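You operate a simulated robot arm through the tools that you are given. There is no shell and no other tool. Be economical: measure what you need, move in short steps, check, and stop when the job is done.

You run a simulated two-armed robot. Do the job below in one go: nothing can be reset, and whatever is moved stays where it is left.

TASK
Take the tea towel from the table top and hang it over the radiator rail.

Only the result counts: the job must be done as asked and must still hold three seconds after the hand-in. Knocking over, shifting, dropping, spilling or breaking anything else fails it. Flat cloth is picked up by pressing the open fingertips on it (5 to 10 N) and closing them slowly along it; thin cloth reads only 2 to 8 mm in the jaws.

THE ROBOT
Two 7-joint arms with two-finger parallel grippers on one trunk, on a base that drives. Base frame: it is fixed to the floor where the robot stands at the start and does not move with it; the origin is under the middle of the robot, x ahead of it, y to its left, z up. Units: m, degrees, N and s.
The left shoulder is at the start at [0.07, 0.163, 1.07], the right one opposite. Payload 3.43 kg a hand.
The TCP of each hand is the grasp point between the finger pads, 0.034 m short of the fingertips. In the tool frame z runs along the fingers and y along their closing line. Largest opening 0.128 m; finger width 0.024, thickness 0.012; the body of the gripper, 0.048 by 0.13 m, starts 0.096 m behind the TCP.
Orientation is that of the tool frame in the base frame, as a unit quaternion [w, x, y, z]. With the fingers straight down and closing along the base's y, the tool's x points along the base's -x, its y along +y and its z along -z.

THE INTERFACE
- The arms move only by the tool arm_command. It takes "left_rows", "right_rows" or both (then of equal length, played together; a hand with none holds still); each is a list of rows, each an object (a shift or turn left out is 0, a gripper value left out holds the last) with "linear": the shift along the tool's x, y, z in m, a list of three; "angular": the turn, a rotation vector about the tool's x, y, z in rad, a list of three. In form: [{"linear": [tx, ty, tz], "angular": [rx, ry, rz]}, ...]. A call has 1 to 12 rows; each row is the pose to reach, as a shift and turn from the pose commanded when the call began, along the tool's axes at that moment. "left_fingers" and "right_fingers" are, for a hand that has rows, the finger opening in m, from 0 to 0.128, set as the call begins (left out, the last holds). Rows are played at 5 a second. More than 0.05 m and 8.6 degrees between two rows, or a gripper value outside its range, and nothing of the call is played. Where a pose cannot be reached the arm comes as near as it can. A force on the tool above 40 N (or 10 N above the force at the start of the call, whichever is more), or a blocked arm, ends the call early, and 0.2 s more pass. Each finger travels about 0.153 m/s and halts on what it meets, pressing with about 41 N; the grip force reading is that of the motor and also rises with nothing between the fingers. The clock runs only during rows and for 0.2 s after the last one: add rows that repeat a pose to give the fingers time. The reply holds the time, the measured pose of the TCP, the force on the tool along the base axes, the opening and the grip force, in the units named above and with some noise.
- Cameras (640 x 400 px; columns grow to the right, rows downward): "scene" is now at [0.1369, -0.0019, 1.2853]; the picture's right is [-0.04, -1.00, 0.00], its down [-0.68, 0.02, -0.74] and it looks along [0.74, -0.03, -0.68] (base axes); focal length 252 px, centre (320, 200). "left" rides on the left gripper at [0.076, 0.011, -0.16] in its tool frame; the picture's right is [-0.15, 0.99, 0.00], its down [-0.88, -0.13, -0.46] and it looks along [-0.45, -0.07, 0.89] (tool axes); focal length 234 px, centre (320, 200). "right" rides on the right gripper at [0.076, -0.011, -0.16] in its tool frame; the picture's right is [0.15, 0.99, 0.00], its down [-0.88, 0.13, -0.46] and it looks along [-0.45, 0.07, 0.89] (tool axes); focal length 234 px, centre (320, 200). There is no depth. A picture from a camera that has moved, and an enlarged one, comes with that camera's place and axes in the base frame and with its lens.
- camera(camera): a new picture of that camera. It takes no simulated time.
- move_column(by): slides the trunk up (or, below 0, down) by that many m; the arms and the scene camera ride with it, the base frame stays. It gives what a move gives, with no picture.
- base_move(legs): drives the robot by 1 to 6 legs, each [ahead, left, turn to the left] in m, m and degrees, along the robot's own axes; the way and the turn of a leg run together, so that a leg with both is an arc; at most 1.5 m and 180 degrees a leg. The arms and the cameras ride along, it lands a little off, and it stops where it bumps. It gives what a move gives.
- aim_head(pan, tilt): turns the head with the scene camera to pan (to the left, within 86 degrees either way) and tilt (down, from -29 to 69), counted from straight ahead of the robot. It gives what a move gives.
- zoom(camera, box): a new picture of the part [left, top, right, bottom] of that camera's present view, enlarged. It takes no simulated time.
- sign_off(): hands the job in; it is judged then, once.

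Go step by step. Nothing tells you exact positions but the pictures and the camera data: compare them with the known pose of the tool, close in by small moves and look again before you grip or let go. The budget is 120 turns and 100 pictures, counting those below and the enlarged ones. Unless the task says otherwise, let go and move clear before handing in, and close with one line.

The tools are called after "Emit:" as name(argument=value, ...) on one line, values as JSON. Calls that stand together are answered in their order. arm_command: Moves the arms, as the interface text tells. Its arguments: {"type":"object","properties":{"left_rows":{"type":"array"},"left_fingers":{"type":"number"},"right_rows":{"type":"array"},"right_fingers":{"type":"number"}},"required":[]} The other tools are called the same way: move_column (by) slides the trunk up or down; base_move (legs) drives the base; aim_head (pan, tilt) turns the head that bears the scene camera; camera (camera) takes a picture; zoom (camera, box) takes an enlarged picture of a part of a camera's view; sign_off () hands the job in.

At the start:

```text
time: 0.0
left_eef_pos: [0.6781, 0.2415, 0.9902]
left_tool_rot: [-0.001, 0.0, 1.0, 0.0]
left_ft_force: [0.7, 0.0, -0.7]
left_grip_width: 0.1279
left_grasp_force: 0.0
right_eef_pos: [0.5107, -0.2187, 0.9912]
right_tool_rot: [0.0, 0.0, 1.0, 0.001]
right_ft_force: [-0.1, 0.3, 0.1]
right_grip_width: 0.1278
right_grasp_force: 0.0
trunk travel left (down, up): [-0.55, 0.39]
robot x, y, heading: [0.0024, 0.003, -0.3]
head pan, tilt: [-2.1, 42.5]
```

scene: 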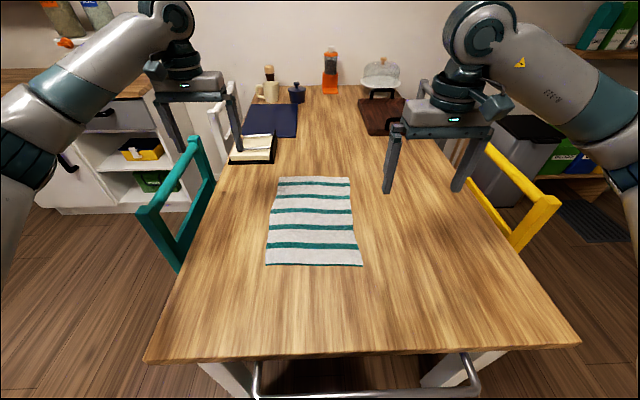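
right: 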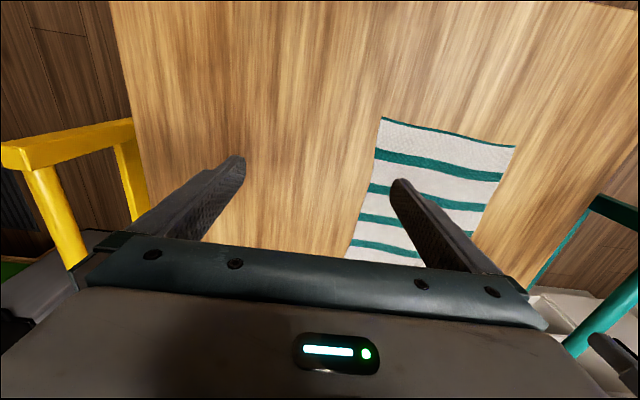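
left: 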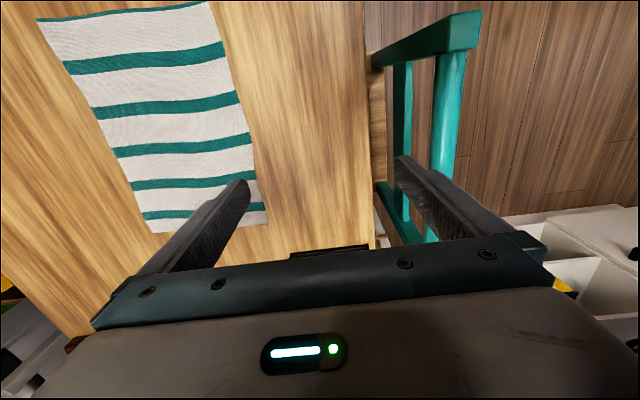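

The towel lies flat on the table, at about x 0.52–0.90, y -0.13–0.12. The radiator isn't in view yet, so I'll look around for it.

Emit:
aim_head(pan=80, tilt=25)

Emit:
camera(camera="scene")

Emit:
aim_head(pan=-80, tilt=25)

Emit:
camera(camera="scene")

```text
time: 1.6
left_eef_pos: [0.6801, 0.243, 0.9912]
left_tool_rot: [-0.001, 0.0, 1.0, 0.0]
left_ft_force: [-0.1, -0.5, 0.7]
left_grip_width: 0.1278
left_grasp_force: 0.1
right_eef_pos: [0.5112, -0.2167, 0.9913]
right_tool_rot: [-0.001, 0.0, 1.0, 0.001]
right_ft_force: [0.2, 0.6, 0.2]
right_grip_width: 0.1278
right_grasp_force: 0.1
trunk travel left (down, up): [-0.55, 0.39]
robot x, y, heading: [0.0005, -0.0001, -0.3]
head pan, tilt: [80.0, 25.0]
```

```text
96 pictures are left
camera scene: at [0.0697, 0.0918, 1.3123], right [0.98, -0.17, 0.0], down [-0.07, -0.42, -0.91], along [0.16, 0.89, -0.42], focal length 252 px, centre (320, 200)
```

scene: 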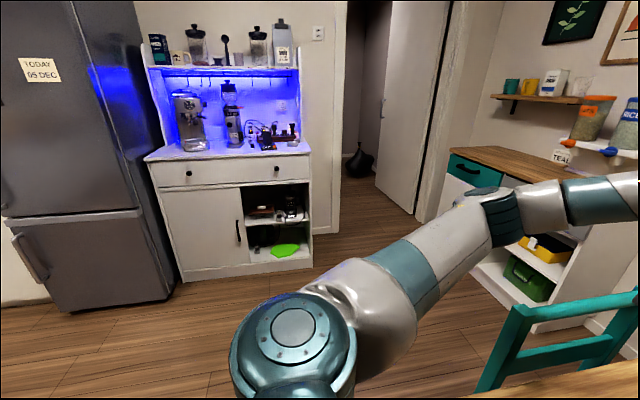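

```text
time: 4.0
left_eef_pos: [0.6789, 0.2434, 0.99]
left_tool_rot: [0.0, 0.0, 1.0, 0.0]
left_ft_force: [0.6, 0.6, 1.1]
left_grip_width: 0.1279
left_grasp_force: 0.0
right_eef_pos: [0.5118, -0.2166, 0.9896]
right_tool_rot: [0.0, 0.0, 1.0, 0.001]
right_ft_force: [0.8, -0.8, -0.6]
right_grip_width: 0.1281
right_grasp_force: 0.0
trunk travel left (down, up): [-0.55, 0.39]
robot x, y, heading: [0.0007, -0.0016, 0.1]
head pan, tilt: [-80.0, 25.0]
```

```text
95 pictures are left
camera scene: at [0.0697, -0.0896, 1.3123], right [-0.98, -0.17, 0.0], down [-0.07, 0.42, -0.91], along [0.16, -0.89, -0.42], focal length 252 px, centre (320, 200)
```

scene: 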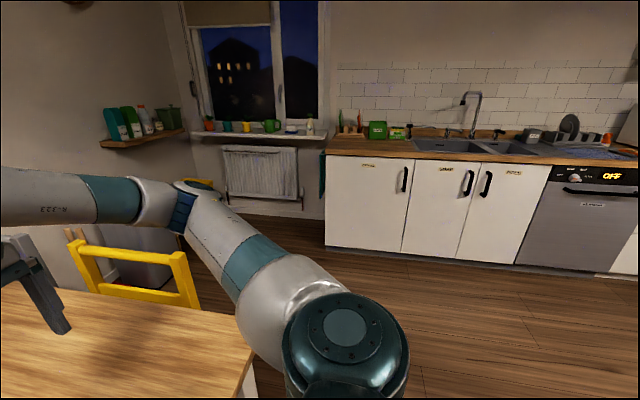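

The radiator is under the window on the right-hand wall, with a sill above it. I'll zoom in on it.

Emit:
zoom(camera="scene", box=[180, 110, 340, 210])

```text
4.00 times, centred on (260, 160) of scene
camera zoom: at [0.0697, -0.0896, 1.3123], right [-0.98, -0.17, 0.0], down [-0.07, 0.42, -0.91], along [0.16, -0.89, -0.42], focal length 1006 px, centre (560, 360)
```

zoom: 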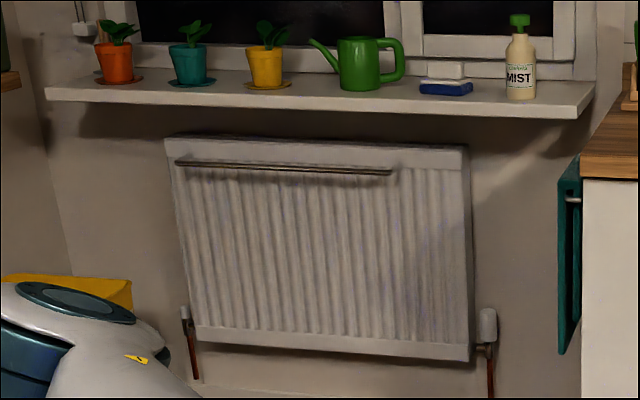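

Emit:
zoom(camera="scene", box=[205, 125, 269, 165])

Emit:
zoom(camera="scene", box=[255, 125, 319, 165])

Emit:
aim_head(pan=-50, tilt=40)

Emit:
camera(camera="scene")

Emit:
aim_head(pan=-86, tilt=60)

Emit:
camera(camera="scene")

```text
10.00 times, centred on (237, 145) of scene
camera zoom: at [0.0697, -0.0896, 1.3123], right [-0.98, -0.17, 0.0], down [-0.07, 0.42, -0.91], along [0.16, -0.89, -0.42], focal length 2515 px, centre (1150, 750)
```

zoom: 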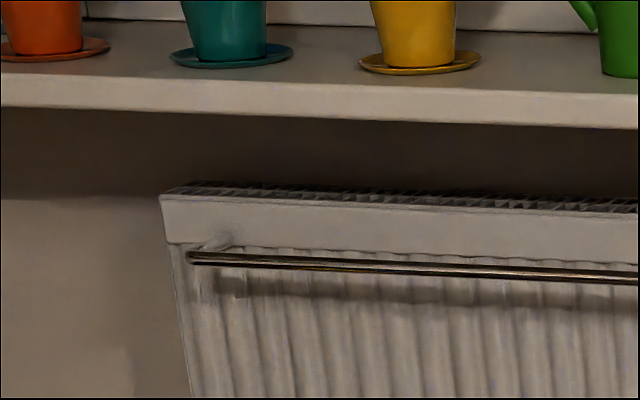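

```text
10.00 times, centred on (287, 145) of scene
camera zoom: at [0.0697, -0.0896, 1.3123], right [-0.98, -0.17, 0.0], down [-0.07, 0.42, -0.91], along [0.16, -0.89, -0.42], focal length 2515 px, centre (650, 750)
```

zoom: 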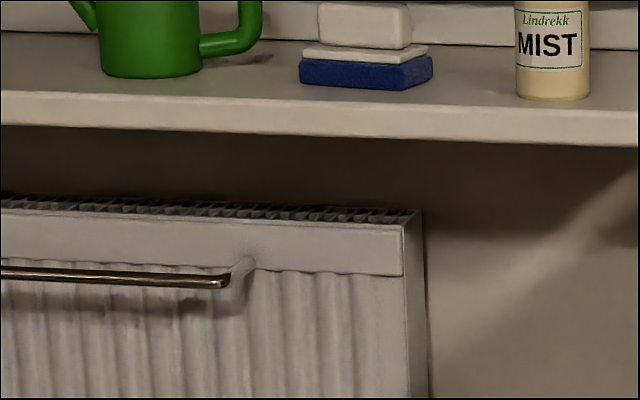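

```text
time: 5.0
left_eef_pos: [0.6797, 0.2425, 0.9905]
left_tool_rot: [0.0, 0.0, 1.0, 0.0]
left_ft_force: [0.3, -0.3, -0.1]
left_grip_width: 0.1281
left_grasp_force: 0.0
right_eef_pos: [0.512, -0.2173, 0.99]
right_tool_rot: [0.0, 0.0, 1.0, 0.001]
right_ft_force: [0.6, 0.5, -0.5]
right_grip_width: 0.128
right_grasp_force: 0.1
trunk travel left (down, up): [-0.55, 0.39]
robot x, y, heading: [0.001, -0.0025, -0.1]
head pan, tilt: [-50.0, 40.0]
```

```text
91 pictures are left
camera scene: at [0.1083, -0.0641, 1.289], right [-0.77, -0.64, 0.0], down [-0.41, 0.49, -0.77], along [0.49, -0.59, -0.64], focal length 252 px, centre (320, 200)
```

scene: 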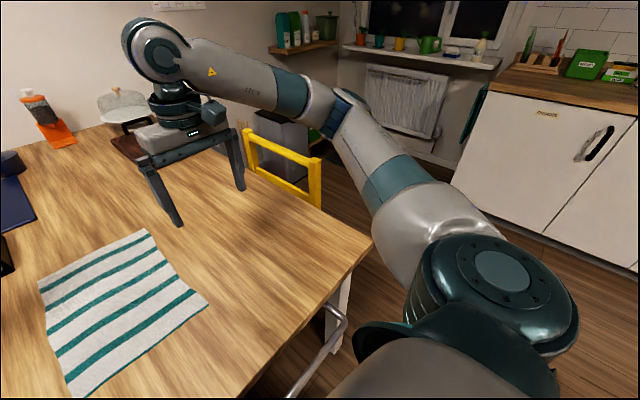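

```text
time: 6.0
left_eef_pos: [0.6788, 0.2432, 0.989]
left_tool_rot: [0.0, 0.0, 1.0, 0.0]
left_ft_force: [-0.8, 0.3, -0.6]
left_grip_width: 0.1277
left_grasp_force: 0.0
right_eef_pos: [0.5109, -0.2172, 0.9908]
right_tool_rot: [0.0, 0.0, 1.0, 0.001]
right_ft_force: [0.6, 0.4, -0.2]
right_grip_width: 0.1279
right_grasp_force: 0.1
trunk travel left (down, up): [-0.55, 0.39]
robot x, y, heading: [-0.0041, 0.0013, 0.2]
head pan, tilt: [-85.9, 60.0]
```

```text
90 pictures are left
camera scene: at [0.0584, -0.0654, 1.2622], right [-1.0, -0.07, 0.0], down [-0.06, 0.86, -0.5], along [0.04, -0.5, -0.87], focal length 252 px, centre (320, 200)
```

scene: 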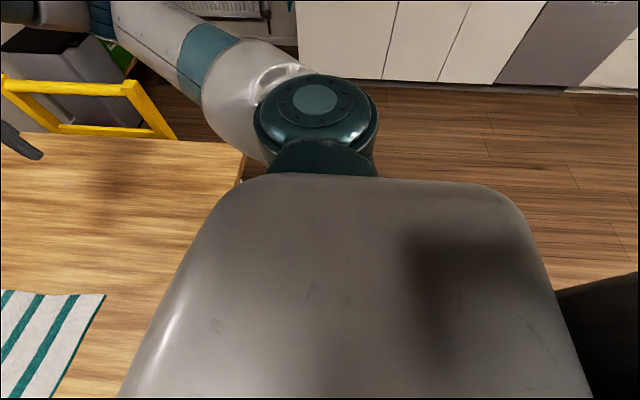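

The rail runs along x ≈ 0.9–1.4 at about z 0.71. It stands roughly 7 cm off the radiator, with the sill about 16 cm above it. I'll pinch the towel about 11 cm from its far edge with both hands, so that a short flap falls on the wall side. First I'll hover over it.

Emit:
arm_command(left_rows=[{"linear": [-0.014, -0.02, 0.024]}, {"linear": [-0.028, -0.041, 0.048]}, {"linear": [-0.042, -0.061, 0.071]}, {"linear": [-0.056, -0.082, 0.095]}, {"linear": [-0.07, -0.102, 0.119]}, {"linear": [-0.084, -0.122, 0.143]}, {"linear": [-0.098, -0.143, 0.166]}, {"linear": [-0.111, -0.163, 0.19]}, {"linear": [-0.111, -0.163, 0.19]}], right_rows=[{"linear": [-0.035, 0.016, 0.024]}, {"linear": [-0.07, 0.032, 0.048]}, {"linear": [-0.105, 0.048, 0.071]}, {"linear": [-0.14, 0.064, 0.095]}, {"linear": [-0.174, 0.079, 0.119]}, {"linear": [-0.209, 0.095, 0.143]}, {"linear": [-0.244, 0.111, 0.166]}, {"linear": [-0.279, 0.127, 0.19]}, {"linear": [-0.279, 0.127, 0.19]}], left_fingers=0.05, right_fingers=0.05)

Emit:
aim_head(pan=0, tilt=45)

Emit:
camera(camera="scene")

Emit:
camera(camera="left")

Emit:
camera(camera="right")

```text
time: 8.0
left_eef_pos: [0.7913, 0.0801, 0.801]
left_tool_rot: [0.0, 0.0, 1.0, 0.0]
left_ft_force: [-0.1, 0.2, -0.5]
left_grip_width: 0.0498
left_grasp_force: 0.1
right_eef_pos: [0.7885, -0.093, 0.8034]
right_tool_rot: [0.001, 0.001, 1.0, 0.0]
right_ft_force: [-1.0, -0.2, -0.4]
right_grip_width: 0.0501
right_grasp_force: 0.0
trunk travel left (down, up): [-0.55, 0.39]
robot x, y, heading: [0.0009, 0.0038, -0.2]
head pan, tilt: [-85.9, 60.0]
```

```text
time: 9.6
left_eef_pos: [0.7921, 0.0815, 0.8001]
left_tool_rot: [-0.001, 0.001, 1.0, -0.001]
left_ft_force: [-0.4, -0.3, -0.8]
left_grip_width: 0.05
left_grasp_force: 0.0
right_eef_pos: [0.7885, -0.0929, 0.8024]
right_tool_rot: [-0.001, -0.001, 1.0, 0.002]
right_ft_force: [-0.6, -0.4, 0.1]
right_grip_width: 0.0501
right_grasp_force: 0.1
trunk travel left (down, up): [-0.55, 0.39]
robot x, y, heading: [-0.0025, 0.0025, 0.1]
head pan, tilt: [0.0, 45.0]
```

```text
89 pictures are left
camera scene: at [0.1351, 0.001, 1.2816], right [0.0, -1.0, 0.0], down [-0.71, 0.0, -0.71], along [0.71, 0.0, -0.71], focal length 252 px, centre (320, 200)
```

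scene: 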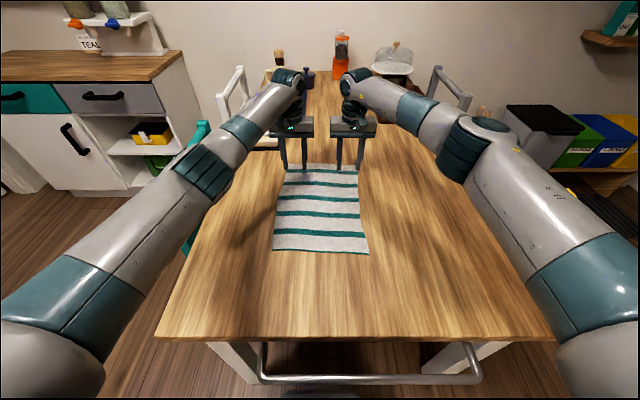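

```text
88 pictures are left
camera left: at [0.7178, 0.0918, 0.9604], right [0.15, 0.99, 0.0], down [0.88, -0.13, 0.45], along [0.45, -0.07, -0.89], focal length 234 px, centre (320, 200)
```

left: 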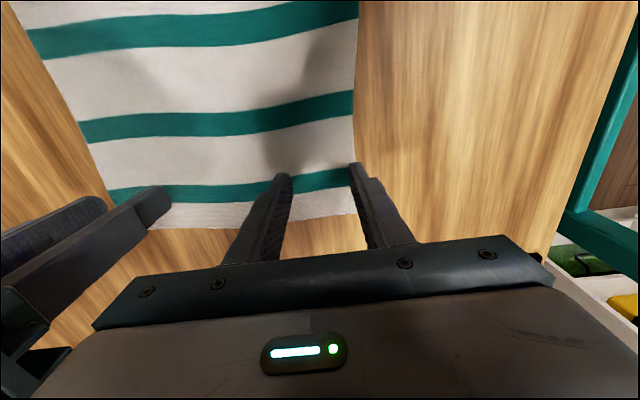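

```text
87 pictures are left
camera right: at [0.7119, -0.1047, 0.9617], right [-0.15, 0.99, 0.0], down [0.88, 0.13, 0.46], along [0.45, 0.07, -0.89], focal length 234 px, centre (320, 200)
```

right: 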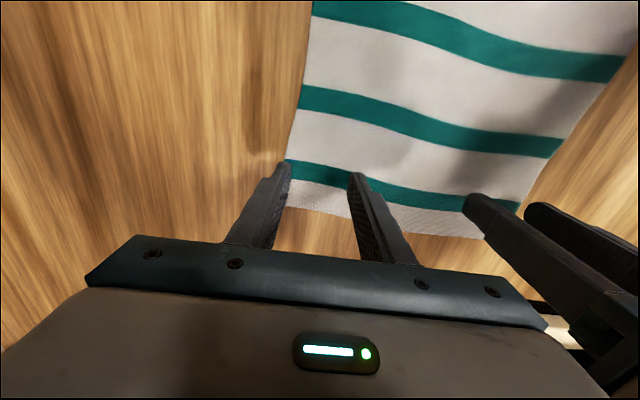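

Cloth edges are at y -0.12 and 0.117, with the far edge at about x 0.87. I'll shift both hands to x 0.76, move slightly inward, and lower to just above the cloth.

Emit:
arm_command(left_rows=[{"linear": [0.016, -0.004, 0.02]}, {"linear": [0.031, -0.008, 0.04]}, {"linear": [0.031, -0.008, 0.058]}, {"linear": [0.031, -0.008, 0.058]}], right_rows=[{"linear": [0.015, 0.006, 0.02]}, {"linear": [0.0285, 0.011, 0.04]}, {"linear": [0.0285, 0.011, 0.06]}, {"linear": [0.0285, 0.011, 0.06]}], left_fingers=0.045, right_fingers=0.045)

Emit:
arm_command(left_rows=[{"linear": [0, 0, 0.004]}, {"linear": [0, 0, 0.006]}, {"linear": [0, 0, 0.008]}, {"linear": [0, 0, 0.008]}], right_rows=[{"linear": [0, 0, 0.004]}, {"linear": [0, 0, 0.006]}, {"linear": [0, 0, 0.008]}, {"linear": [0, 0, 0.008]}])

```text
time: 10.1
left_eef_pos: [0.7721, 0.0719, 0.7862]
left_tool_rot: [0.01, 0.001, 1.0, -0.001]
left_ft_force: [-4.5, -0.3, 18.7]
left_grip_width: 0.045
left_grasp_force: 0.3
right_eef_pos: [0.7713, -0.0822, 0.785]
right_tool_rot: [0.01, 0.001, 1.0, 0.002]
right_ft_force: [-5.1, 0.7, 18.6]
right_grip_width: 0.0452
right_grasp_force: 0.1
trunk travel left (down, up): [-0.55, 0.39]
robot x, y, heading: [-0.0009, -0.0011, 0.3]
head pan, tilt: [0.0, 45.0]
stopped in row 2 (left hand): the force on the tool passed its limit (the readings are from after the stop); the commanded pose is now the measured one
```

```text
time: 10.7
left_eef_pos: [0.7738, 0.073, 0.7857]
left_tool_rot: [0.017, 0.002, 1.0, -0.003]
left_ft_force: [0.0, 0.4, 20.4]
left_grip_width: 0.0454
left_grasp_force: 0.7
right_eef_pos: [0.7729, -0.0815, 0.7858]
right_tool_rot: [0.014, 0.0, 1.0, 0.003]
right_ft_force: [-1.9, 0.7, 22.9]
right_grip_width: 0.0455
right_grasp_force: 0.3
trunk travel left (down, up): [-0.55, 0.39]
robot x, y, heading: [0.0016, 0.0003, -0.1]
head pan, tilt: [0.0, 45.0]
stopped in row 2 (right hand): the force on the tool passed its limit (the readings are from after the stop); the commanded pose is now the measured one
```

Both hands met about 20 N at TCP z 0.786, higher than expected. I'll look before going on.

Emit:
camera(camera="left")

Emit:
zoom(camera="scene", box=[220, 50, 420, 250])

```text
86 pictures are left
camera left: at [0.695, 0.0845, 0.9433], right [0.15, 0.99, 0.0], down [0.86, -0.13, 0.48], along [0.48, -0.07, -0.87], focal length 234 px, centre (320, 200)
```

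left: 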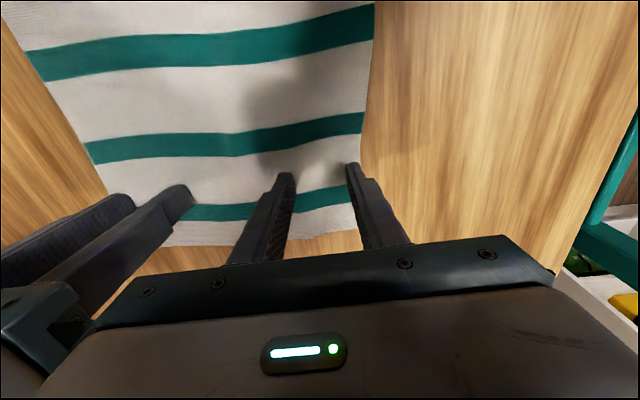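

```text
2.00 times, centred on (320, 150) of scene
camera zoom: at [0.1301, 0.0011, 1.2822], right [0.0, -1.0, 0.0], down [-0.7, 0.0, -0.71], along [0.71, 0.0, -0.7], focal length 503 px, centre (320, 300)
```

zoom: 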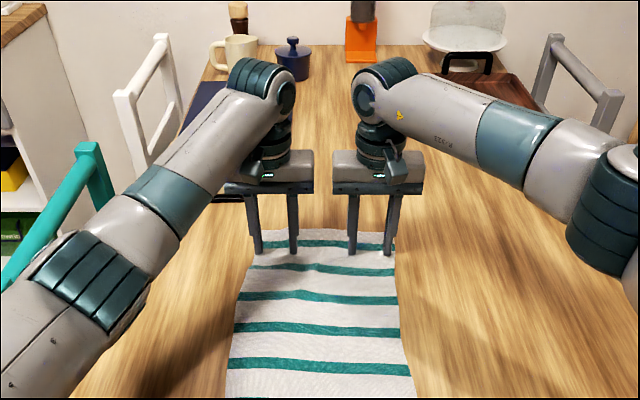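

The pictures agree better with a cloth surface at z ≈ 0.752, so this is contact with the table. The far edge is then at about x 0.84. I'll lift, straighten the hands, shift to x 0.73 and re-approach gently.

Emit:
arm_command(left_rows=[{"linear": [0, 0, -0.012], "angular": [0, 0.017, 0]}, {"linear": [0.02, -0.001, -0.016], "angular": [0, 0.034, 0]}, {"linear": [0.043, -0.001, -0.014], "angular": [0, 0.034, 0]}, {"linear": [0.043, -0.001, -0.01], "angular": [0, 0.034, 0]}, {"linear": [0.043, -0.001, -0.01], "angular": [0, 0.034, 0]}], right_rows=[{"linear": [0, 0, -0.012], "angular": [0, 0.014, 0]}, {"linear": [0.02, 0.001, -0.016], "angular": [0, 0.028, 0]}, {"linear": [0.043, 0.001, -0.014], "angular": [0, 0.028, 0]}, {"linear": [0.043, 0.001, -0.01], "angular": [0, 0.028, 0]}, {"linear": [0.043, 0.001, -0.01], "angular": [0, 0.028, 0]}], left_fingers=0.042, right_fingers=0.042)

```text
time: 11.9
left_eef_pos: [0.735, 0.0718, 0.7875]
left_tool_rot: [-0.007, 0.001, 1.0, -0.002]
left_ft_force: [0.6, 0.3, 0.6]
left_grip_width: 0.042
left_grasp_force: 0.0
right_eef_pos: [0.7309, -0.0802, 0.7862]
right_tool_rot: [-0.005, 0.0, 1.0, 0.003]
right_ft_force: [-1.1, 0.6, 2.1]
right_grip_width: 0.0419
right_grasp_force: 0.0
trunk travel left (down, up): [-0.55, 0.39]
robot x, y, heading: [-0.0, -0.0002, -0.0]
head pan, tilt: [0.0, 45.0]
```

Just above contact. Next I'll press in small steps.

Emit:
arm_command(left_rows=[{"linear": [0, 0, 0.002]}, {"linear": [0, 0, 0.003]}, {"linear": [0, 0, 0.003]}], right_rows=[{"linear": [0, 0, 0.001]}, {"linear": [0, 0, 0.002]}, {"linear": [0, 0, 0.002]}])

```text
time: 12.7
left_eef_pos: [0.7353, 0.0723, 0.7856]
left_tool_rot: [-0.004, 0.002, 1.0, -0.003]
left_ft_force: [2.2, 0.1, 6.9]
left_grip_width: 0.0418
left_grasp_force: 0.1
right_eef_pos: [0.7304, -0.0801, 0.7859]
right_tool_rot: [-0.004, 0.0, 1.0, 0.002]
right_ft_force: [0.3, 1.2, 3.2]
right_grip_width: 0.0416
right_grasp_force: 0.1
trunk travel left (down, up): [-0.55, 0.39]
robot x, y, heading: [-0.0017, 0.0013, 0.0]
head pan, tilt: [0.0, 45.0]
```

Emit:
arm_command(left_rows=[{"linear": [0, 0, 0.0005]}, {"linear": [0, 0, 0.0005]}], right_rows=[{"linear": [0, 0, 0.0015]}, {"linear": [0, 0, 0.0025]}])

Emit:
arm_command(left_rows=[{}, {}], right_rows=[{}, {}], left_fingers=0.034, right_fingers=0.034)

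Emit:
arm_command(left_rows=[{}, {}], right_rows=[{}, {}], left_fingers=0.026, right_fingers=0.026)

Emit:
camera(camera="left")

Emit:
camera(camera="right")

```text
time: 13.3
left_eef_pos: [0.7321, 0.0722, 0.7862]
left_tool_rot: [-0.004, 0.001, 1.0, -0.003]
left_ft_force: [1.3, 0.1, 6.3]
left_grip_width: 0.0418
left_grasp_force: 0.0
right_eef_pos: [0.7323, -0.0809, 0.785]
right_tool_rot: [-0.002, 0.001, 1.0, 0.002]
right_ft_force: [-4.2, -0.7, 15.3]
right_grip_width: 0.042
right_grasp_force: 0.1
trunk travel left (down, up): [-0.55, 0.39]
robot x, y, heading: [0.0049, 0.0042, 0.2]
head pan, tilt: [0.0, 45.0]
```

```text
time: 13.9
left_eef_pos: [0.7324, 0.0725, 0.7854]
left_tool_rot: [-0.005, 0.001, 1.0, -0.002]
left_ft_force: [-0.1, -2.4, 5.9]
left_grip_width: 0.0332
left_grasp_force: 0.0
right_eef_pos: [0.7325, -0.0795, 0.7855]
right_tool_rot: [-0.001, 0.001, 1.0, 0.003]
right_ft_force: [3.4, 0.7, 20.5]
right_grip_width: 0.0333
right_grasp_force: 0.0
trunk travel left (down, up): [-0.55, 0.39]
robot x, y, heading: [0.0016, -0.0033, 0.0]
head pan, tilt: [0.0, 45.0]
```

```text
time: 14.5
left_eef_pos: [0.7317, 0.0727, 0.7848]
left_tool_rot: [-0.005, 0.002, 1.0, -0.002]
left_ft_force: [-0.6, 0.0, 2.5]
left_grip_width: 0.0257
left_grasp_force: 0.1
right_eef_pos: [0.7319, -0.0801, 0.7846]
right_tool_rot: [-0.001, 0.0, 1.0, 0.003]
right_ft_force: [4.1, -0.5, 25.7]
right_grip_width: 0.026
right_grasp_force: 0.2
trunk travel left (down, up): [-0.55, 0.39]
robot x, y, heading: [0.0008, -0.0016, 0.1]
head pan, tilt: [0.0, 45.0]
```

```text
84 pictures are left
camera left: at [0.6586, 0.0846, 0.9465], right [0.15, 0.99, -0.01], down [0.88, -0.13, 0.45], along [0.44, -0.07, -0.89], focal length 234 px, centre (320, 200)
```

left: 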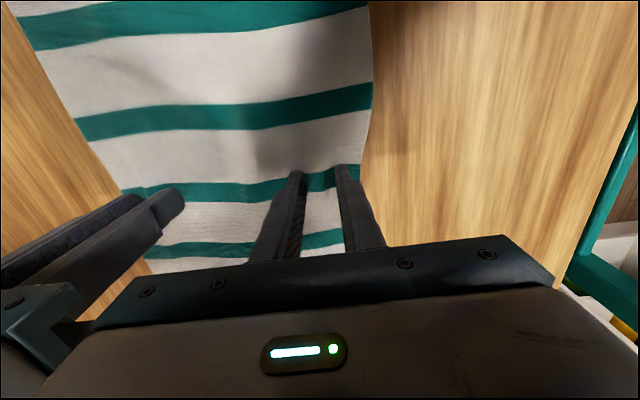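

```text
83 pictures are left
camera right: at [0.6555, -0.0926, 0.9452], right [-0.15, 0.99, 0.01], down [0.88, 0.13, 0.45], along [0.45, 0.07, -0.89], focal length 234 px, centre (320, 200)
```

right: 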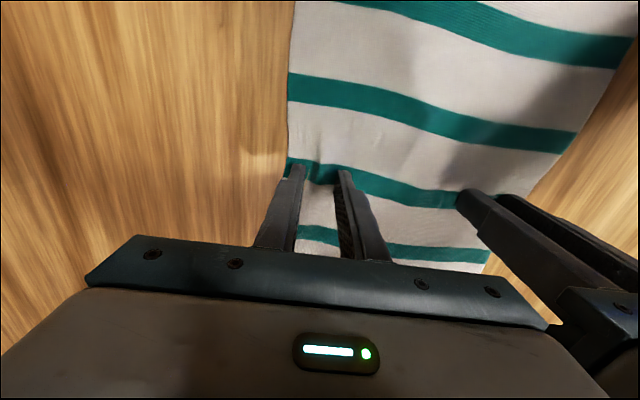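

Emit:
arm_command(left_rows=[{"linear": [0, 0, 0.0012]}, {"linear": [0, 0, 0.0012]}], right_rows=[{"linear": [0, 0, -0.0012]}, {"linear": [0, 0, -0.0012]}], left_fingers=0.022, right_fingers=0.02)

Emit:
arm_command(left_rows=[{}, {}], right_rows=[{}, {}], left_fingers=0.014, right_fingers=0.013)

Emit:
arm_command(left_rows=[{}, {}, {}], right_rows=[{}, {}, {}], left_fingers=0.007, right_fingers=0.006)

Emit:
arm_command(left_rows=[{}, {}, {}], right_rows=[{}, {}, {}], left_fingers=0.0, right_fingers=0.0)

Emit:
camera(camera="left")

Emit:
camera(camera="right")

```text
time: 15.1
left_eef_pos: [0.732, 0.0725, 0.7859]
left_tool_rot: [-0.004, 0.001, 1.0, -0.003]
left_ft_force: [-1.1, -1.9, 13.1]
left_grip_width: 0.0212
left_grasp_force: 0.0
right_eef_pos: [0.7305, -0.0812, 0.7856]
right_tool_rot: [-0.002, 0.0, 1.0, 0.003]
right_ft_force: [4.0, 0.3, 16.7]
right_grip_width: 0.0196
right_grasp_force: 0.0
trunk travel left (down, up): [-0.55, 0.39]
robot x, y, heading: [-0.0018, 0.001, -0.0]
head pan, tilt: [0.0, 45.0]
```

```text
time: 15.7
left_eef_pos: [0.7325, 0.0725, 0.7855]
left_tool_rot: [-0.004, 0.0, 1.0, -0.003]
left_ft_force: [1.6, -2.5, 16.3]
left_grip_width: 0.0125
left_grasp_force: 0.0
right_eef_pos: [0.7309, -0.0803, 0.7859]
right_tool_rot: [-0.004, 0.0, 1.0, 0.003]
right_ft_force: [0.0, 2.8, 14.1]
right_grip_width: 0.0118
right_grasp_force: 0.0
trunk travel left (down, up): [-0.55, 0.39]
robot x, y, heading: [0.0026, 0.0006, 0.0]
head pan, tilt: [0.0, 45.0]
```

```text
time: 16.5
left_eef_pos: [0.7322, 0.0725, 0.7862]
left_tool_rot: [-0.003, 0.002, 1.0, -0.003]
left_ft_force: [-0.4, -5.7, 19.8]
left_grip_width: 0.0073
left_grasp_force: 0.5
right_eef_pos: [0.7295, -0.0813, 0.7862]
right_tool_rot: [-0.003, 0.001, 1.0, 0.002]
right_ft_force: [-0.8, 1.4, 7.8]
right_grip_width: 0.0069
right_grasp_force: 11.7
trunk travel left (down, up): [-0.55, 0.39]
robot x, y, heading: [-0.005, 0.0008, -0.2]
head pan, tilt: [0.0, 45.0]
```

```text
time: 17.3
left_eef_pos: [0.7322, 0.0721, 0.786]
left_tool_rot: [-0.003, 0.0, 1.0, -0.002]
left_ft_force: [-0.1, -7.2, 25.4]
left_grip_width: 0.0021
left_grasp_force: 36.6
right_eef_pos: [0.7297, -0.0802, 0.7855]
right_tool_rot: [-0.003, -0.001, 1.0, 0.003]
right_ft_force: [-0.6, 11.1, 2.4]
right_grip_width: 0.0021
right_grasp_force: 37.4
trunk travel left (down, up): [-0.55, 0.39]
robot x, y, heading: [-0.0001, 0.001, 0.2]
head pan, tilt: [0.0, 45.0]
```

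```text
82 pictures are left
camera left: at [0.658, 0.085, 0.946], right [0.15, 0.99, -0.01], down [0.88, -0.13, 0.45], along [0.44, -0.07, -0.89], focal length 234 px, centre (320, 200)
```

left: 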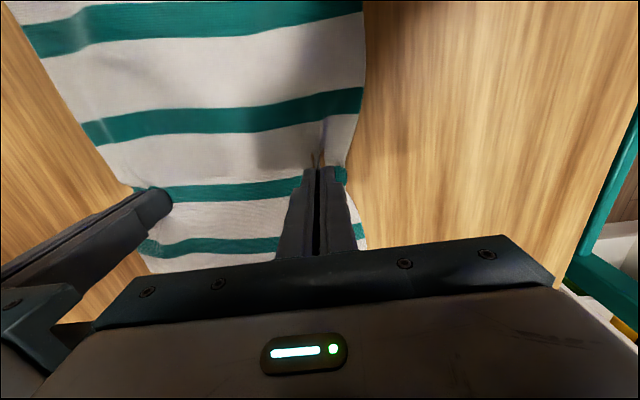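

```text
81 pictures are left
camera right: at [0.6549, -0.0921, 0.9456], right [-0.15, 0.99, 0.01], down [0.88, 0.13, 0.45], along [0.45, 0.07, -0.89], focal length 234 px, centre (320, 200)
```

right: 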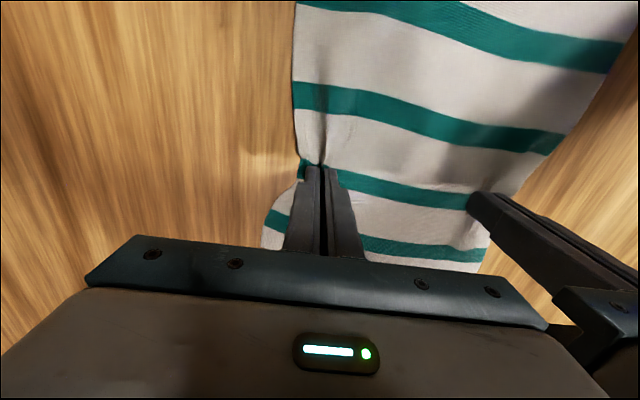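

Both jaws read about 2 mm, and cloth is bunched between the pads on each side. I'll lift straight up to check.

Emit:
arm_command(left_rows=[{"linear": [0, 0, -0.02]}, {"linear": [0, 0, -0.04]}, {"linear": [0, 0, -0.06]}, {"linear": [0, 0, -0.08]}, {"linear": [0, 0, -0.1]}, {"linear": [0, 0, -0.1]}], right_rows=[{"linear": [0, 0, -0.02]}, {"linear": [0, 0, -0.04]}, {"linear": [0, 0, -0.06]}, {"linear": [0, 0, -0.08]}, {"linear": [0, 0, -0.1]}, {"linear": [0, 0, -0.1]}])

Emit:
zoom(camera="scene", box=[220, 50, 420, 250])

```text
time: 18.7
left_eef_pos: [0.7364, 0.0733, 0.8831]
left_tool_rot: [-0.007, 0.001, 1.0, -0.002]
left_ft_force: [-0.3, -14.2, -0.6]
left_grip_width: 0.0018
left_grasp_force: 36.7
right_eef_pos: [0.7322, -0.0821, 0.8814]
right_tool_rot: [-0.004, 0.0, 1.0, 0.003]
right_ft_force: [0.9, 14.9, -0.3]
right_grip_width: 0.0019
right_grasp_force: 36.4
trunk travel left (down, up): [-0.55, 0.39]
robot x, y, heading: [-0.0002, -0.0011, -0.2]
head pan, tilt: [0.0, 45.0]
```

```text
2.00 times, centred on (320, 150) of scene
camera zoom: at [0.1363, 0.001, 1.2816], right [0.0, -1.0, 0.0], down [-0.71, 0.0, -0.71], along [0.71, 0.0, -0.71], focal length 503 px, centre (320, 300)
```

zoom: 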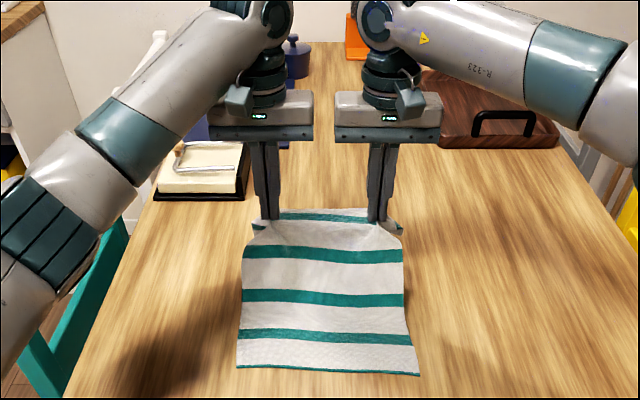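

The towel is held well by both hands, with a short flap on the far side. I'll relax the tension slightly and raise the trunk for the drive.

Emit:
arm_command(left_rows=[{"linear": [0, -0.002, 0]}, {"linear": [0, -0.004, 0]}, {"linear": [0, -0.004, 0]}], right_rows=[{"linear": [0, 0.002, 0]}, {"linear": [0, 0.004, 0]}, {"linear": [0, 0.004, 0]}])

Emit:
move_column(by=0.37)

Emit:
camera(camera="scene")

```text
time: 19.5
left_eef_pos: [0.737, 0.0675, 0.8831]
left_tool_rot: [-0.006, 0.0, 1.0, -0.002]
left_ft_force: [0.1, -2.4, 0.0]
left_grip_width: 0.0016
left_grasp_force: 36.5
right_eef_pos: [0.7336, -0.079, 0.884]
right_tool_rot: [-0.004, 0.001, 1.0, 0.001]
right_ft_force: [-0.9, 1.8, 0.7]
right_grip_width: 0.0019
right_grasp_force: 36.7
trunk travel left (down, up): [-0.55, 0.39]
robot x, y, heading: [0.0037, 0.0036, 0.2]
head pan, tilt: [0.0, 45.0]
```

```text
time: 23.1
left_eef_pos: [0.7352, 0.0682, 1.2524]
left_tool_rot: [-0.006, 0.001, 1.0, -0.002]
left_ft_force: [-0.7, -0.9, 0.1]
left_grip_width: 0.0017
left_grasp_force: 36.5
right_eef_pos: [0.7342, -0.0781, 1.2533]
right_tool_rot: [-0.005, 0.001, 1.0, 0.003]
right_ft_force: [0.7, 1.7, -0.2]
right_grip_width: 0.0021
right_grasp_force: 36.2
trunk travel left (down, up): [-0.92, 0.02]
robot x, y, heading: [-0.0005, -0.0021, -0.2]
head pan, tilt: [0.0, 45.0]
```

```text
79 pictures are left
camera scene: at [0.1362, 0.0011, 1.6516], right [0.0, -1.0, 0.0], down [-0.71, 0.0, -0.71], along [0.71, 0.0, -0.71], focal length 252 px, centre (320, 200)
```

scene: 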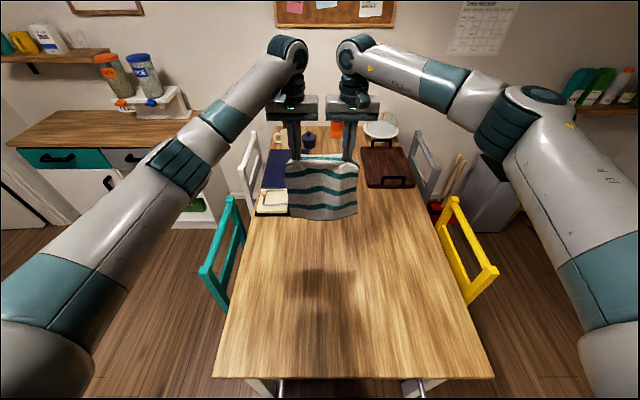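

The towel hangs cleanly. I'll back off a touch, sidestep right into the aisle and look around before turning.

Emit:
base_move(legs=[[-0.1, 0, 0], [0, -1.0, 0]])

Emit:
aim_head(pan=-60, tilt=35)

Emit:
camera(camera="scene")

Emit:
aim_head(pan=40, tilt=55)

Emit:
camera(camera="scene")

```text
time: 29.1
left_eef_pos: [0.6232, -0.9543, 1.2522]
left_tool_rot: [-0.006, 0.009, 1.0, -0.002]
left_ft_force: [0.4, -0.5, 0.1]
left_grip_width: 0.0017
left_grasp_force: 36.7
right_eef_pos: [0.6193, -1.101, 1.2551]
right_tool_rot: [-0.004, 0.009, 1.0, 0.003]
right_ft_force: [0.3, 1.2, 0.0]
right_grip_width: 0.0018
right_grasp_force: 37.0
trunk travel left (down, up): [-0.92, 0.02]
robot x, y, heading: [-0.1121, -1.0099, -1.1]
head pan, tilt: [0.0, 45.0]
```

```text
time: 30.4
left_eef_pos: [0.624, -0.955, 1.2535]
left_tool_rot: [-0.006, 0.009, 1.0, -0.003]
left_ft_force: [0.0, -1.1, -0.3]
left_grip_width: 0.002
left_grasp_force: 36.2
right_eef_pos: [0.618, -1.1003, 1.2545]
right_tool_rot: [-0.004, 0.009, 1.0, 0.004]
right_ft_force: [0.7, 1.6, -1.5]
right_grip_width: 0.0019
right_grasp_force: 37.0
trunk travel left (down, up): [-0.92, 0.02]
robot x, y, heading: [-0.1119, -1.0073, -0.9]
head pan, tilt: [-60.0, 35.0]
```

```text
78 pictures are left
camera scene: at [-0.0156, -1.0864, 1.6665], right [-0.87, -0.48, 0.0], down [-0.28, 0.5, -0.82], along [0.4, -0.72, -0.57], focal length 252 px, centre (320, 200)
```

scene: 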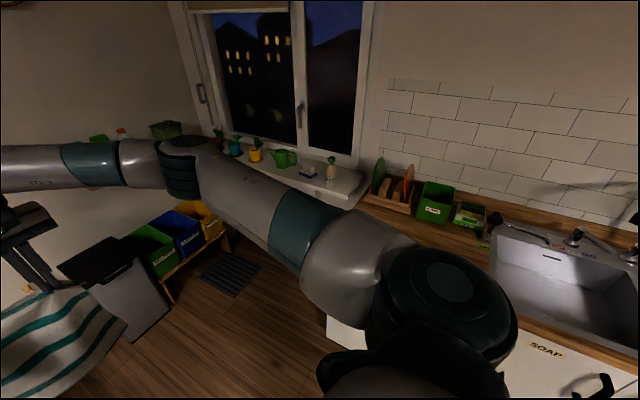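

```text
time: 32.1
left_eef_pos: [0.6241, -0.9552, 1.2521]
left_tool_rot: [-0.007, 0.01, 1.0, -0.003]
left_ft_force: [0.3, -1.9, -0.3]
left_grip_width: 0.0018
left_grasp_force: 36.5
right_eef_pos: [0.6198, -1.1011, 1.2539]
right_tool_rot: [-0.004, 0.009, 1.0, 0.002]
right_ft_force: [-0.3, 1.1, -0.1]
right_grip_width: 0.0019
right_grasp_force: 37.2
trunk travel left (down, up): [-0.92, 0.02]
robot x, y, heading: [-0.1111, -1.0089, -0.8]
head pan, tilt: [40.0, 55.0]
```

```text
77 pictures are left
camera scene: at [-0.0023, -0.964, 1.6382], right [0.63, -0.78, 0.0], down [-0.64, -0.51, -0.57], along [0.45, 0.36, -0.82], focal length 252 px, centre (320, 200)
```

scene: 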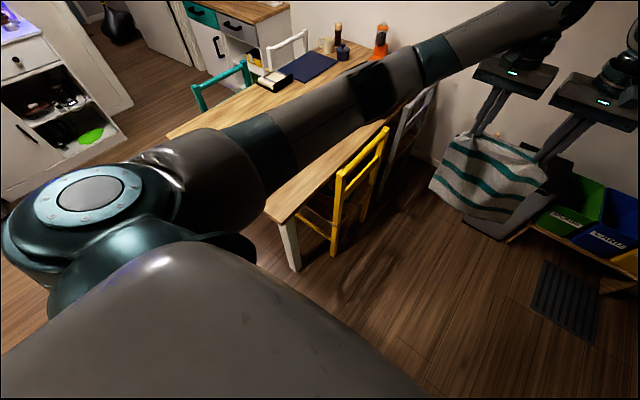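

The floor ahead is clear. I'll drive forward, turn to face the radiator, and look.

Emit:
base_move(legs=[[0.9, 0, 0], [0, 0, -89]])

Emit:
aim_head(pan=0, tilt=40)

Emit:
camera(camera="scene")

```text
time: 40.8
left_eef_pos: [0.8762, -1.7489, 1.2522]
left_tool_rot: [-0.006, 0.703, 0.711, 0.003]
left_ft_force: [-0.2, 0.7, -0.4]
left_grip_width: 0.0017
left_grasp_force: 36.8
right_eef_pos: [0.7297, -1.7481, 1.2546]
right_tool_rot: [-0.001, 0.703, 0.712, 0.005]
right_ft_force: [0.9, -0.3, -0.2]
right_grip_width: 0.0021
right_grasp_force: 36.9
trunk travel left (down, up): [-0.92, 0.02]
robot x, y, heading: [0.7977, -1.0149, -89.5]
head pan, tilt: [40.0, 55.0]
```

```text
time: 41.8
left_eef_pos: [0.8761, -1.7477, 1.2531]
left_tool_rot: [-0.006, 0.703, 0.711, 0.002]
left_ft_force: [-0.4, 0.0, 0.2]
left_grip_width: 0.0019
left_grasp_force: 36.9
right_eef_pos: [0.7309, -1.7482, 1.2542]
right_tool_rot: [-0.001, 0.703, 0.711, 0.005]
right_ft_force: [1.1, -0.4, -0.4]
right_grip_width: 0.0022
right_grasp_force: 36.5
trunk travel left (down, up): [-0.92, 0.02]
robot x, y, heading: [0.8008, -1.0118, -89.4]
head pan, tilt: [0.0, 40.0]
```

```text
76 pictures are left
camera scene: at [0.8041, -1.1488, 1.6589], right [-1.0, -0.01, 0.0], down [-0.01, 0.64, -0.77], along [0.01, -0.77, -0.64], focal length 252 px, centre (320, 200)
```

scene: 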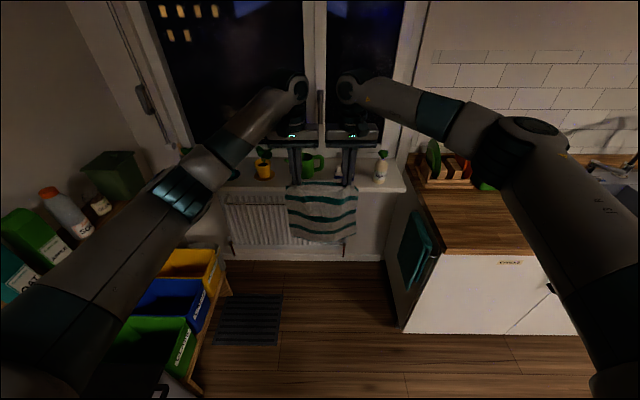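

Emit:
zoom(camera="scene", box=[190, 150, 420, 280])

Emit:
aim_head(pan=60, tilt=30)

Emit:
camera(camera="scene")

```text
2.78 times, centred on (305, 215) of scene
camera zoom: at [0.8041, -1.1488, 1.6589], right [-1.0, -0.01, 0.0], down [-0.01, 0.64, -0.77], along [0.01, -0.77, -0.64], focal length 700 px, centre (362, 158)
```

zoom: 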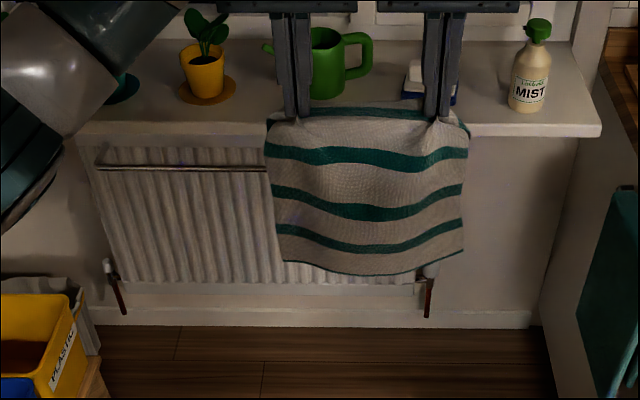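

```text
time: 43.1
left_eef_pos: [0.8757, -1.7478, 1.2522]
left_tool_rot: [-0.006, 0.703, 0.711, 0.002]
left_ft_force: [-1.6, -0.5, -0.7]
left_grip_width: 0.002
left_grasp_force: 36.0
right_eef_pos: [0.7298, -1.7473, 1.2549]
right_tool_rot: [-0.002, 0.703, 0.711, 0.005]
right_ft_force: [1.3, -0.8, 0.2]
right_grip_width: 0.0022
right_grasp_force: 37.4
trunk travel left (down, up): [-0.92, 0.02]
robot x, y, heading: [0.8002, -1.0141, -89.0]
head pan, tilt: [60.0, 30.0]
```

```text
74 pictures are left
camera scene: at [0.8817, -1.1082, 1.6743], right [-0.49, -0.87, 0.0], down [-0.44, 0.25, -0.87], along [0.75, -0.42, -0.5], focal length 252 px, centre (320, 200)
```

scene: 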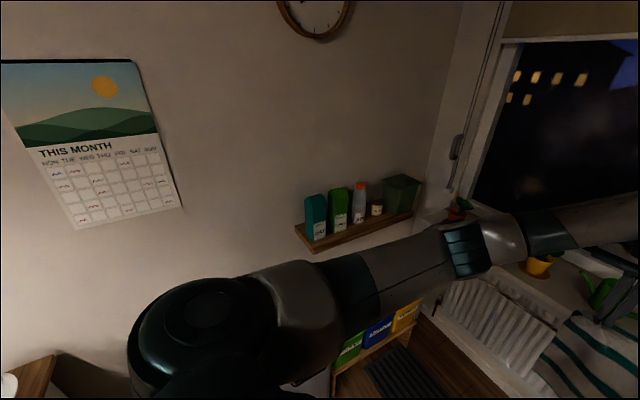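

From two views, the rail runs x 0.83–1.35 at y ≈ -2.21, z ≈ 0.75. The radiator face is at about -2.28, and the sill (front y ≈ -2.18, underside ≈ 0.865) overhangs the rail. The hands therefore have to come in with fingers level, so I'll pitch both forward here in open space.

Emit:
arm_command(left_rows=[{"angular": [0, -0.14, 0]}, {"angular": [0, -0.28, 0]}, {"angular": [0, -0.42, 0]}, {"angular": [0, -0.56, 0]}, {"angular": [0, -0.7, 0]}, {"angular": [0, -0.84, 0]}, {"angular": [0, -0.84, 0]}], right_rows=[{"angular": [0, -0.14, 0]}, {"angular": [0, -0.28, 0]}, {"angular": [0, -0.42, 0]}, {"angular": [0, -0.56, 0]}, {"angular": [0, -0.7, 0]}, {"angular": [0, -0.84, 0]}, {"angular": [0, -0.84, 0]}])

Emit:
aim_head(pan=0, tilt=40)

Emit:
camera(camera="scene")

```text
time: 44.7
left_eef_pos: [0.8767, -1.7478, 1.2531]
left_tool_rot: [0.284, 0.643, 0.652, -0.284]
left_ft_force: [-1.2, -0.4, 0.2]
left_grip_width: 0.0017
left_grasp_force: 36.6
right_eef_pos: [0.7299, -1.7471, 1.2532]
right_tool_rot: [0.29, 0.644, 0.649, -0.282]
right_ft_force: [0.8, -0.7, -0.6]
right_grip_width: 0.0021
right_grasp_force: 37.0
trunk travel left (down, up): [-0.92, 0.02]
robot x, y, heading: [0.7991, -1.0134, -89.4]
head pan, tilt: [60.0, 30.0]
```

```text
time: 46.0
left_eef_pos: [0.8774, -1.7478, 1.2532]
left_tool_rot: [0.284, 0.643, 0.651, -0.285]
left_ft_force: [-1.3, 0.1, 0.6]
left_grip_width: 0.0017
left_grasp_force: 37.2
right_eef_pos: [0.7297, -1.7475, 1.2543]
right_tool_rot: [0.288, 0.645, 0.649, -0.282]
right_ft_force: [1.7, 0.4, 0.0]
right_grip_width: 0.0022
right_grasp_force: 36.6
trunk travel left (down, up): [-0.92, 0.02]
robot x, y, heading: [0.7997, -1.0149, -89.3]
head pan, tilt: [0.0, 40.0]
```

```text
73 pictures are left
camera scene: at [0.8039, -1.1488, 1.6589], right [-1.0, -0.01, 0.0], down [-0.01, 0.64, -0.77], along [0.01, -0.77, -0.64], focal length 252 px, centre (320, 200)
```

scene: 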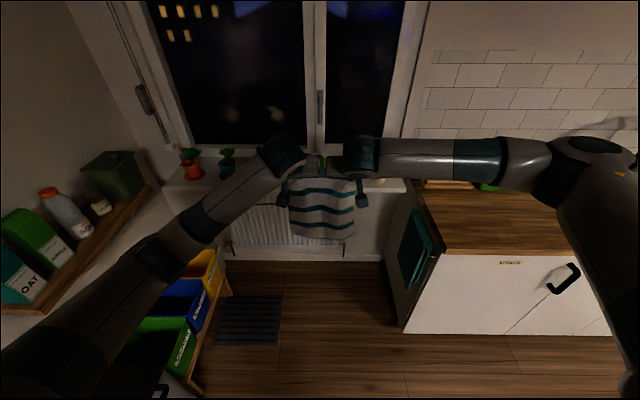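

Emit:
arm_command(left_rows=[{"angular": [0, -0.13, 0]}, {"angular": [0, -0.26, 0]}, {"angular": [0, -0.39, 0]}, {"angular": [0, -0.52, 0]}, {"angular": [0, -0.66, 0]}, {"angular": [0, -0.66, 0]}], right_rows=[{"angular": [0, -0.13, 0]}, {"angular": [0, -0.26, 0]}, {"angular": [0, -0.39, 0]}, {"angular": [0, -0.52, 0]}, {"angular": [0, -0.66, 0]}, {"angular": [0, -0.66, 0]}])

Emit:
camera(camera="scene")

Emit:
camera(camera="right")

```text
time: 46.9
left_eef_pos: [0.8888, -1.7481, 1.2536]
left_tool_rot: [0.41, 0.571, 0.587, -0.402]
left_ft_force: [6.6, 0.1, -2.5]
left_grip_width: 0.0018
left_grasp_force: 36.6
right_eef_pos: [0.7583, -1.7442, 1.2659]
right_tool_rot: [0.428, 0.591, 0.57, -0.379]
right_ft_force: [-4.9, 0.3, 2.4]
right_grip_width: 0.0022
right_grasp_force: 36.9
trunk travel left (down, up): [-0.92, 0.02]
robot x, y, heading: [0.7974, -1.011, -89.6]
head pan, tilt: [0.0, 40.0]
stopped in row 4 (left hand): the force on the tool passed its limit (the readings are from after the stop); the commanded pose is now the measured one
```

```text
72 pictures are left
camera scene: at [0.8107, -1.1474, 1.659], right [-1.0, -0.01, 0.0], down [-0.01, 0.64, -0.77], along [0.01, -0.77, -0.64], focal length 252 px, centre (320, 200)
```

scene: 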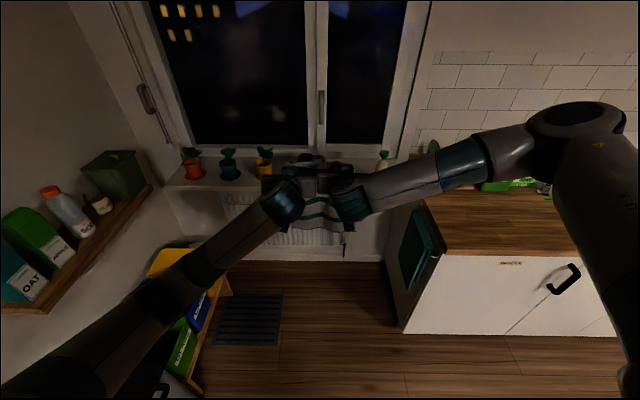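

```text
71 pictures are left
camera right: at [0.7454, -1.5682, 1.2483], right [1.0, 0.07, -0.06], down [0.06, 0.12, 0.99], along [0.07, -0.99, 0.12], focal length 234 px, centre (320, 200)
```

right: 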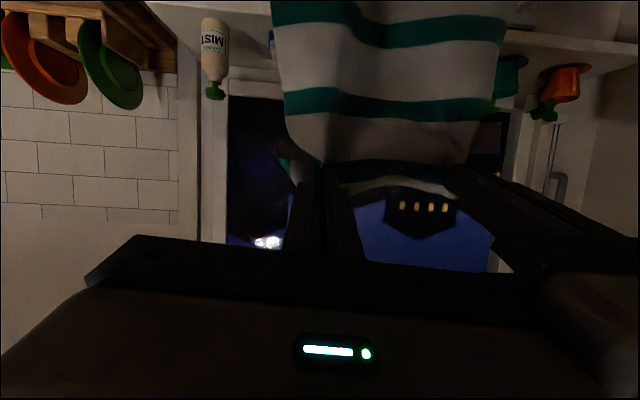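

The two wrists bumped side by side at about 70° of pitch. I'll spread the hands slightly and toe the fingers inward, so the wrists diverge while the tips keep the towel's spacing.

Emit:
arm_command(left_rows=[{"linear": [0, 0.008, 0]}, {"linear": [0, 0.012, 0], "angular": [0.123, 0, 0.045]}, {"linear": [0, 0.0165, 0], "angular": [0.245, 0, 0.089]}, {"linear": [0, 0.0165, 0], "angular": [0.245, 0, 0.089]}], right_rows=[{"linear": [0.005, -0.008, 0.002]}, {"linear": [0.008, -0.012, 0.003], "angular": [-0.122, 0.01, -0.045]}, {"linear": [0.011, -0.0165, 0.004], "angular": [-0.243, 0.019, -0.09]}, {"linear": [0.011, -0.0165, 0.004], "angular": [-0.243, 0.019, -0.09]}])

Emit:
camera(camera="scene")

```text
time: 47.9
left_eef_pos: [0.8909, -1.751, 1.2543]
left_tool_rot: [0.353, 0.646, 0.505, -0.451]
left_ft_force: [-0.4, 0.1, 0.2]
left_grip_width: 0.0019
left_grasp_force: 36.7
right_eef_pos: [0.7629, -1.7365, 1.2705]
right_tool_rot: [0.451, 0.553, 0.622, -0.323]
right_ft_force: [-1.2, -0.1, -0.1]
right_grip_width: 0.0022
right_grasp_force: 36.9
right hand out of reach, approached as far as the arm can: row 2, 3, 4
trunk travel left (down, up): [-0.92, 0.02]
robot x, y, heading: [0.7983, -1.0152, -89.4]
head pan, tilt: [0.0, 40.0]
```

```text
70 pictures are left
camera scene: at [0.7954, -1.1518, 1.6587], right [-1.0, -0.01, 0.0], down [0.0, 0.64, -0.76], along [0.01, -0.76, -0.64], focal length 252 px, centre (320, 200)
```

scene: 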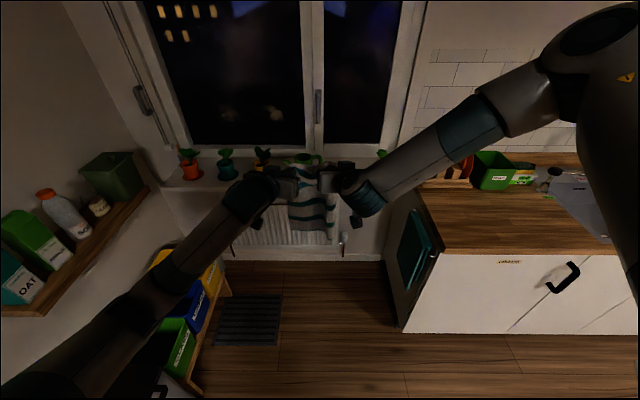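

The right arm is close to a joint limit here. I'll extend both hands forward 12 cm, which should give it an easier posture.

Emit:
arm_command(left_rows=[{"linear": [-0.01, 0.007, 0.027]}, {"linear": [-0.02, 0.0145, 0.0545]}, {"linear": [-0.03, 0.022, 0.082]}, {"linear": [-0.04, 0.029, 0.109]}, {"linear": [-0.04, 0.029, 0.109]}], right_rows=[{"linear": [-0.0105, -0.008, 0.027]}, {"linear": [-0.021, -0.0165, 0.054]}, {"linear": [-0.0315, -0.025, 0.081]}, {"linear": [-0.042, -0.033, 0.1075]}, {"linear": [-0.042, -0.033, 0.1075]}])

Emit:
camera(camera="scene")

```text
time: 49.1
left_eef_pos: [0.8966, -1.8692, 1.2581]
left_tool_rot: [0.354, 0.644, 0.506, -0.452]
left_ft_force: [-0.4, -0.5, -0.6]
left_grip_width: 0.0016
left_grasp_force: 36.6
right_eef_pos: [0.7596, -1.8562, 1.2666]
right_tool_rot: [0.451, 0.551, 0.624, -0.322]
right_ft_force: [0.0, -0.6, -0.1]
right_grip_width: 0.0019
right_grasp_force: 37.0
trunk travel left (down, up): [-0.92, 0.02]
robot x, y, heading: [0.7977, -1.015, -89.2]
head pan, tilt: [0.0, 40.0]
```

```text
69 pictures are left
camera scene: at [0.8027, -1.1489, 1.6589], right [-1.0, -0.01, 0.0], down [-0.01, 0.64, -0.77], along [0.01, -0.77, -0.64], focal length 252 px, centre (320, 200)
```

scene: 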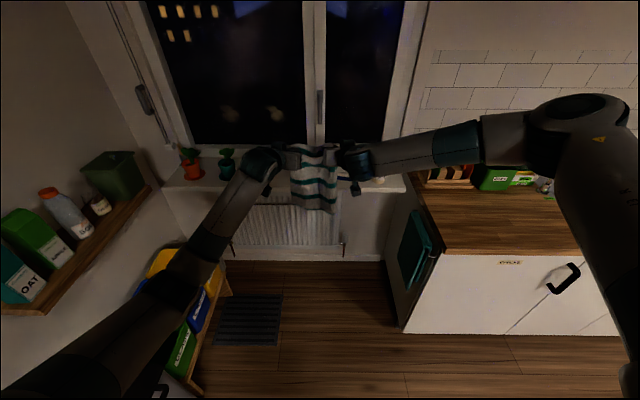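

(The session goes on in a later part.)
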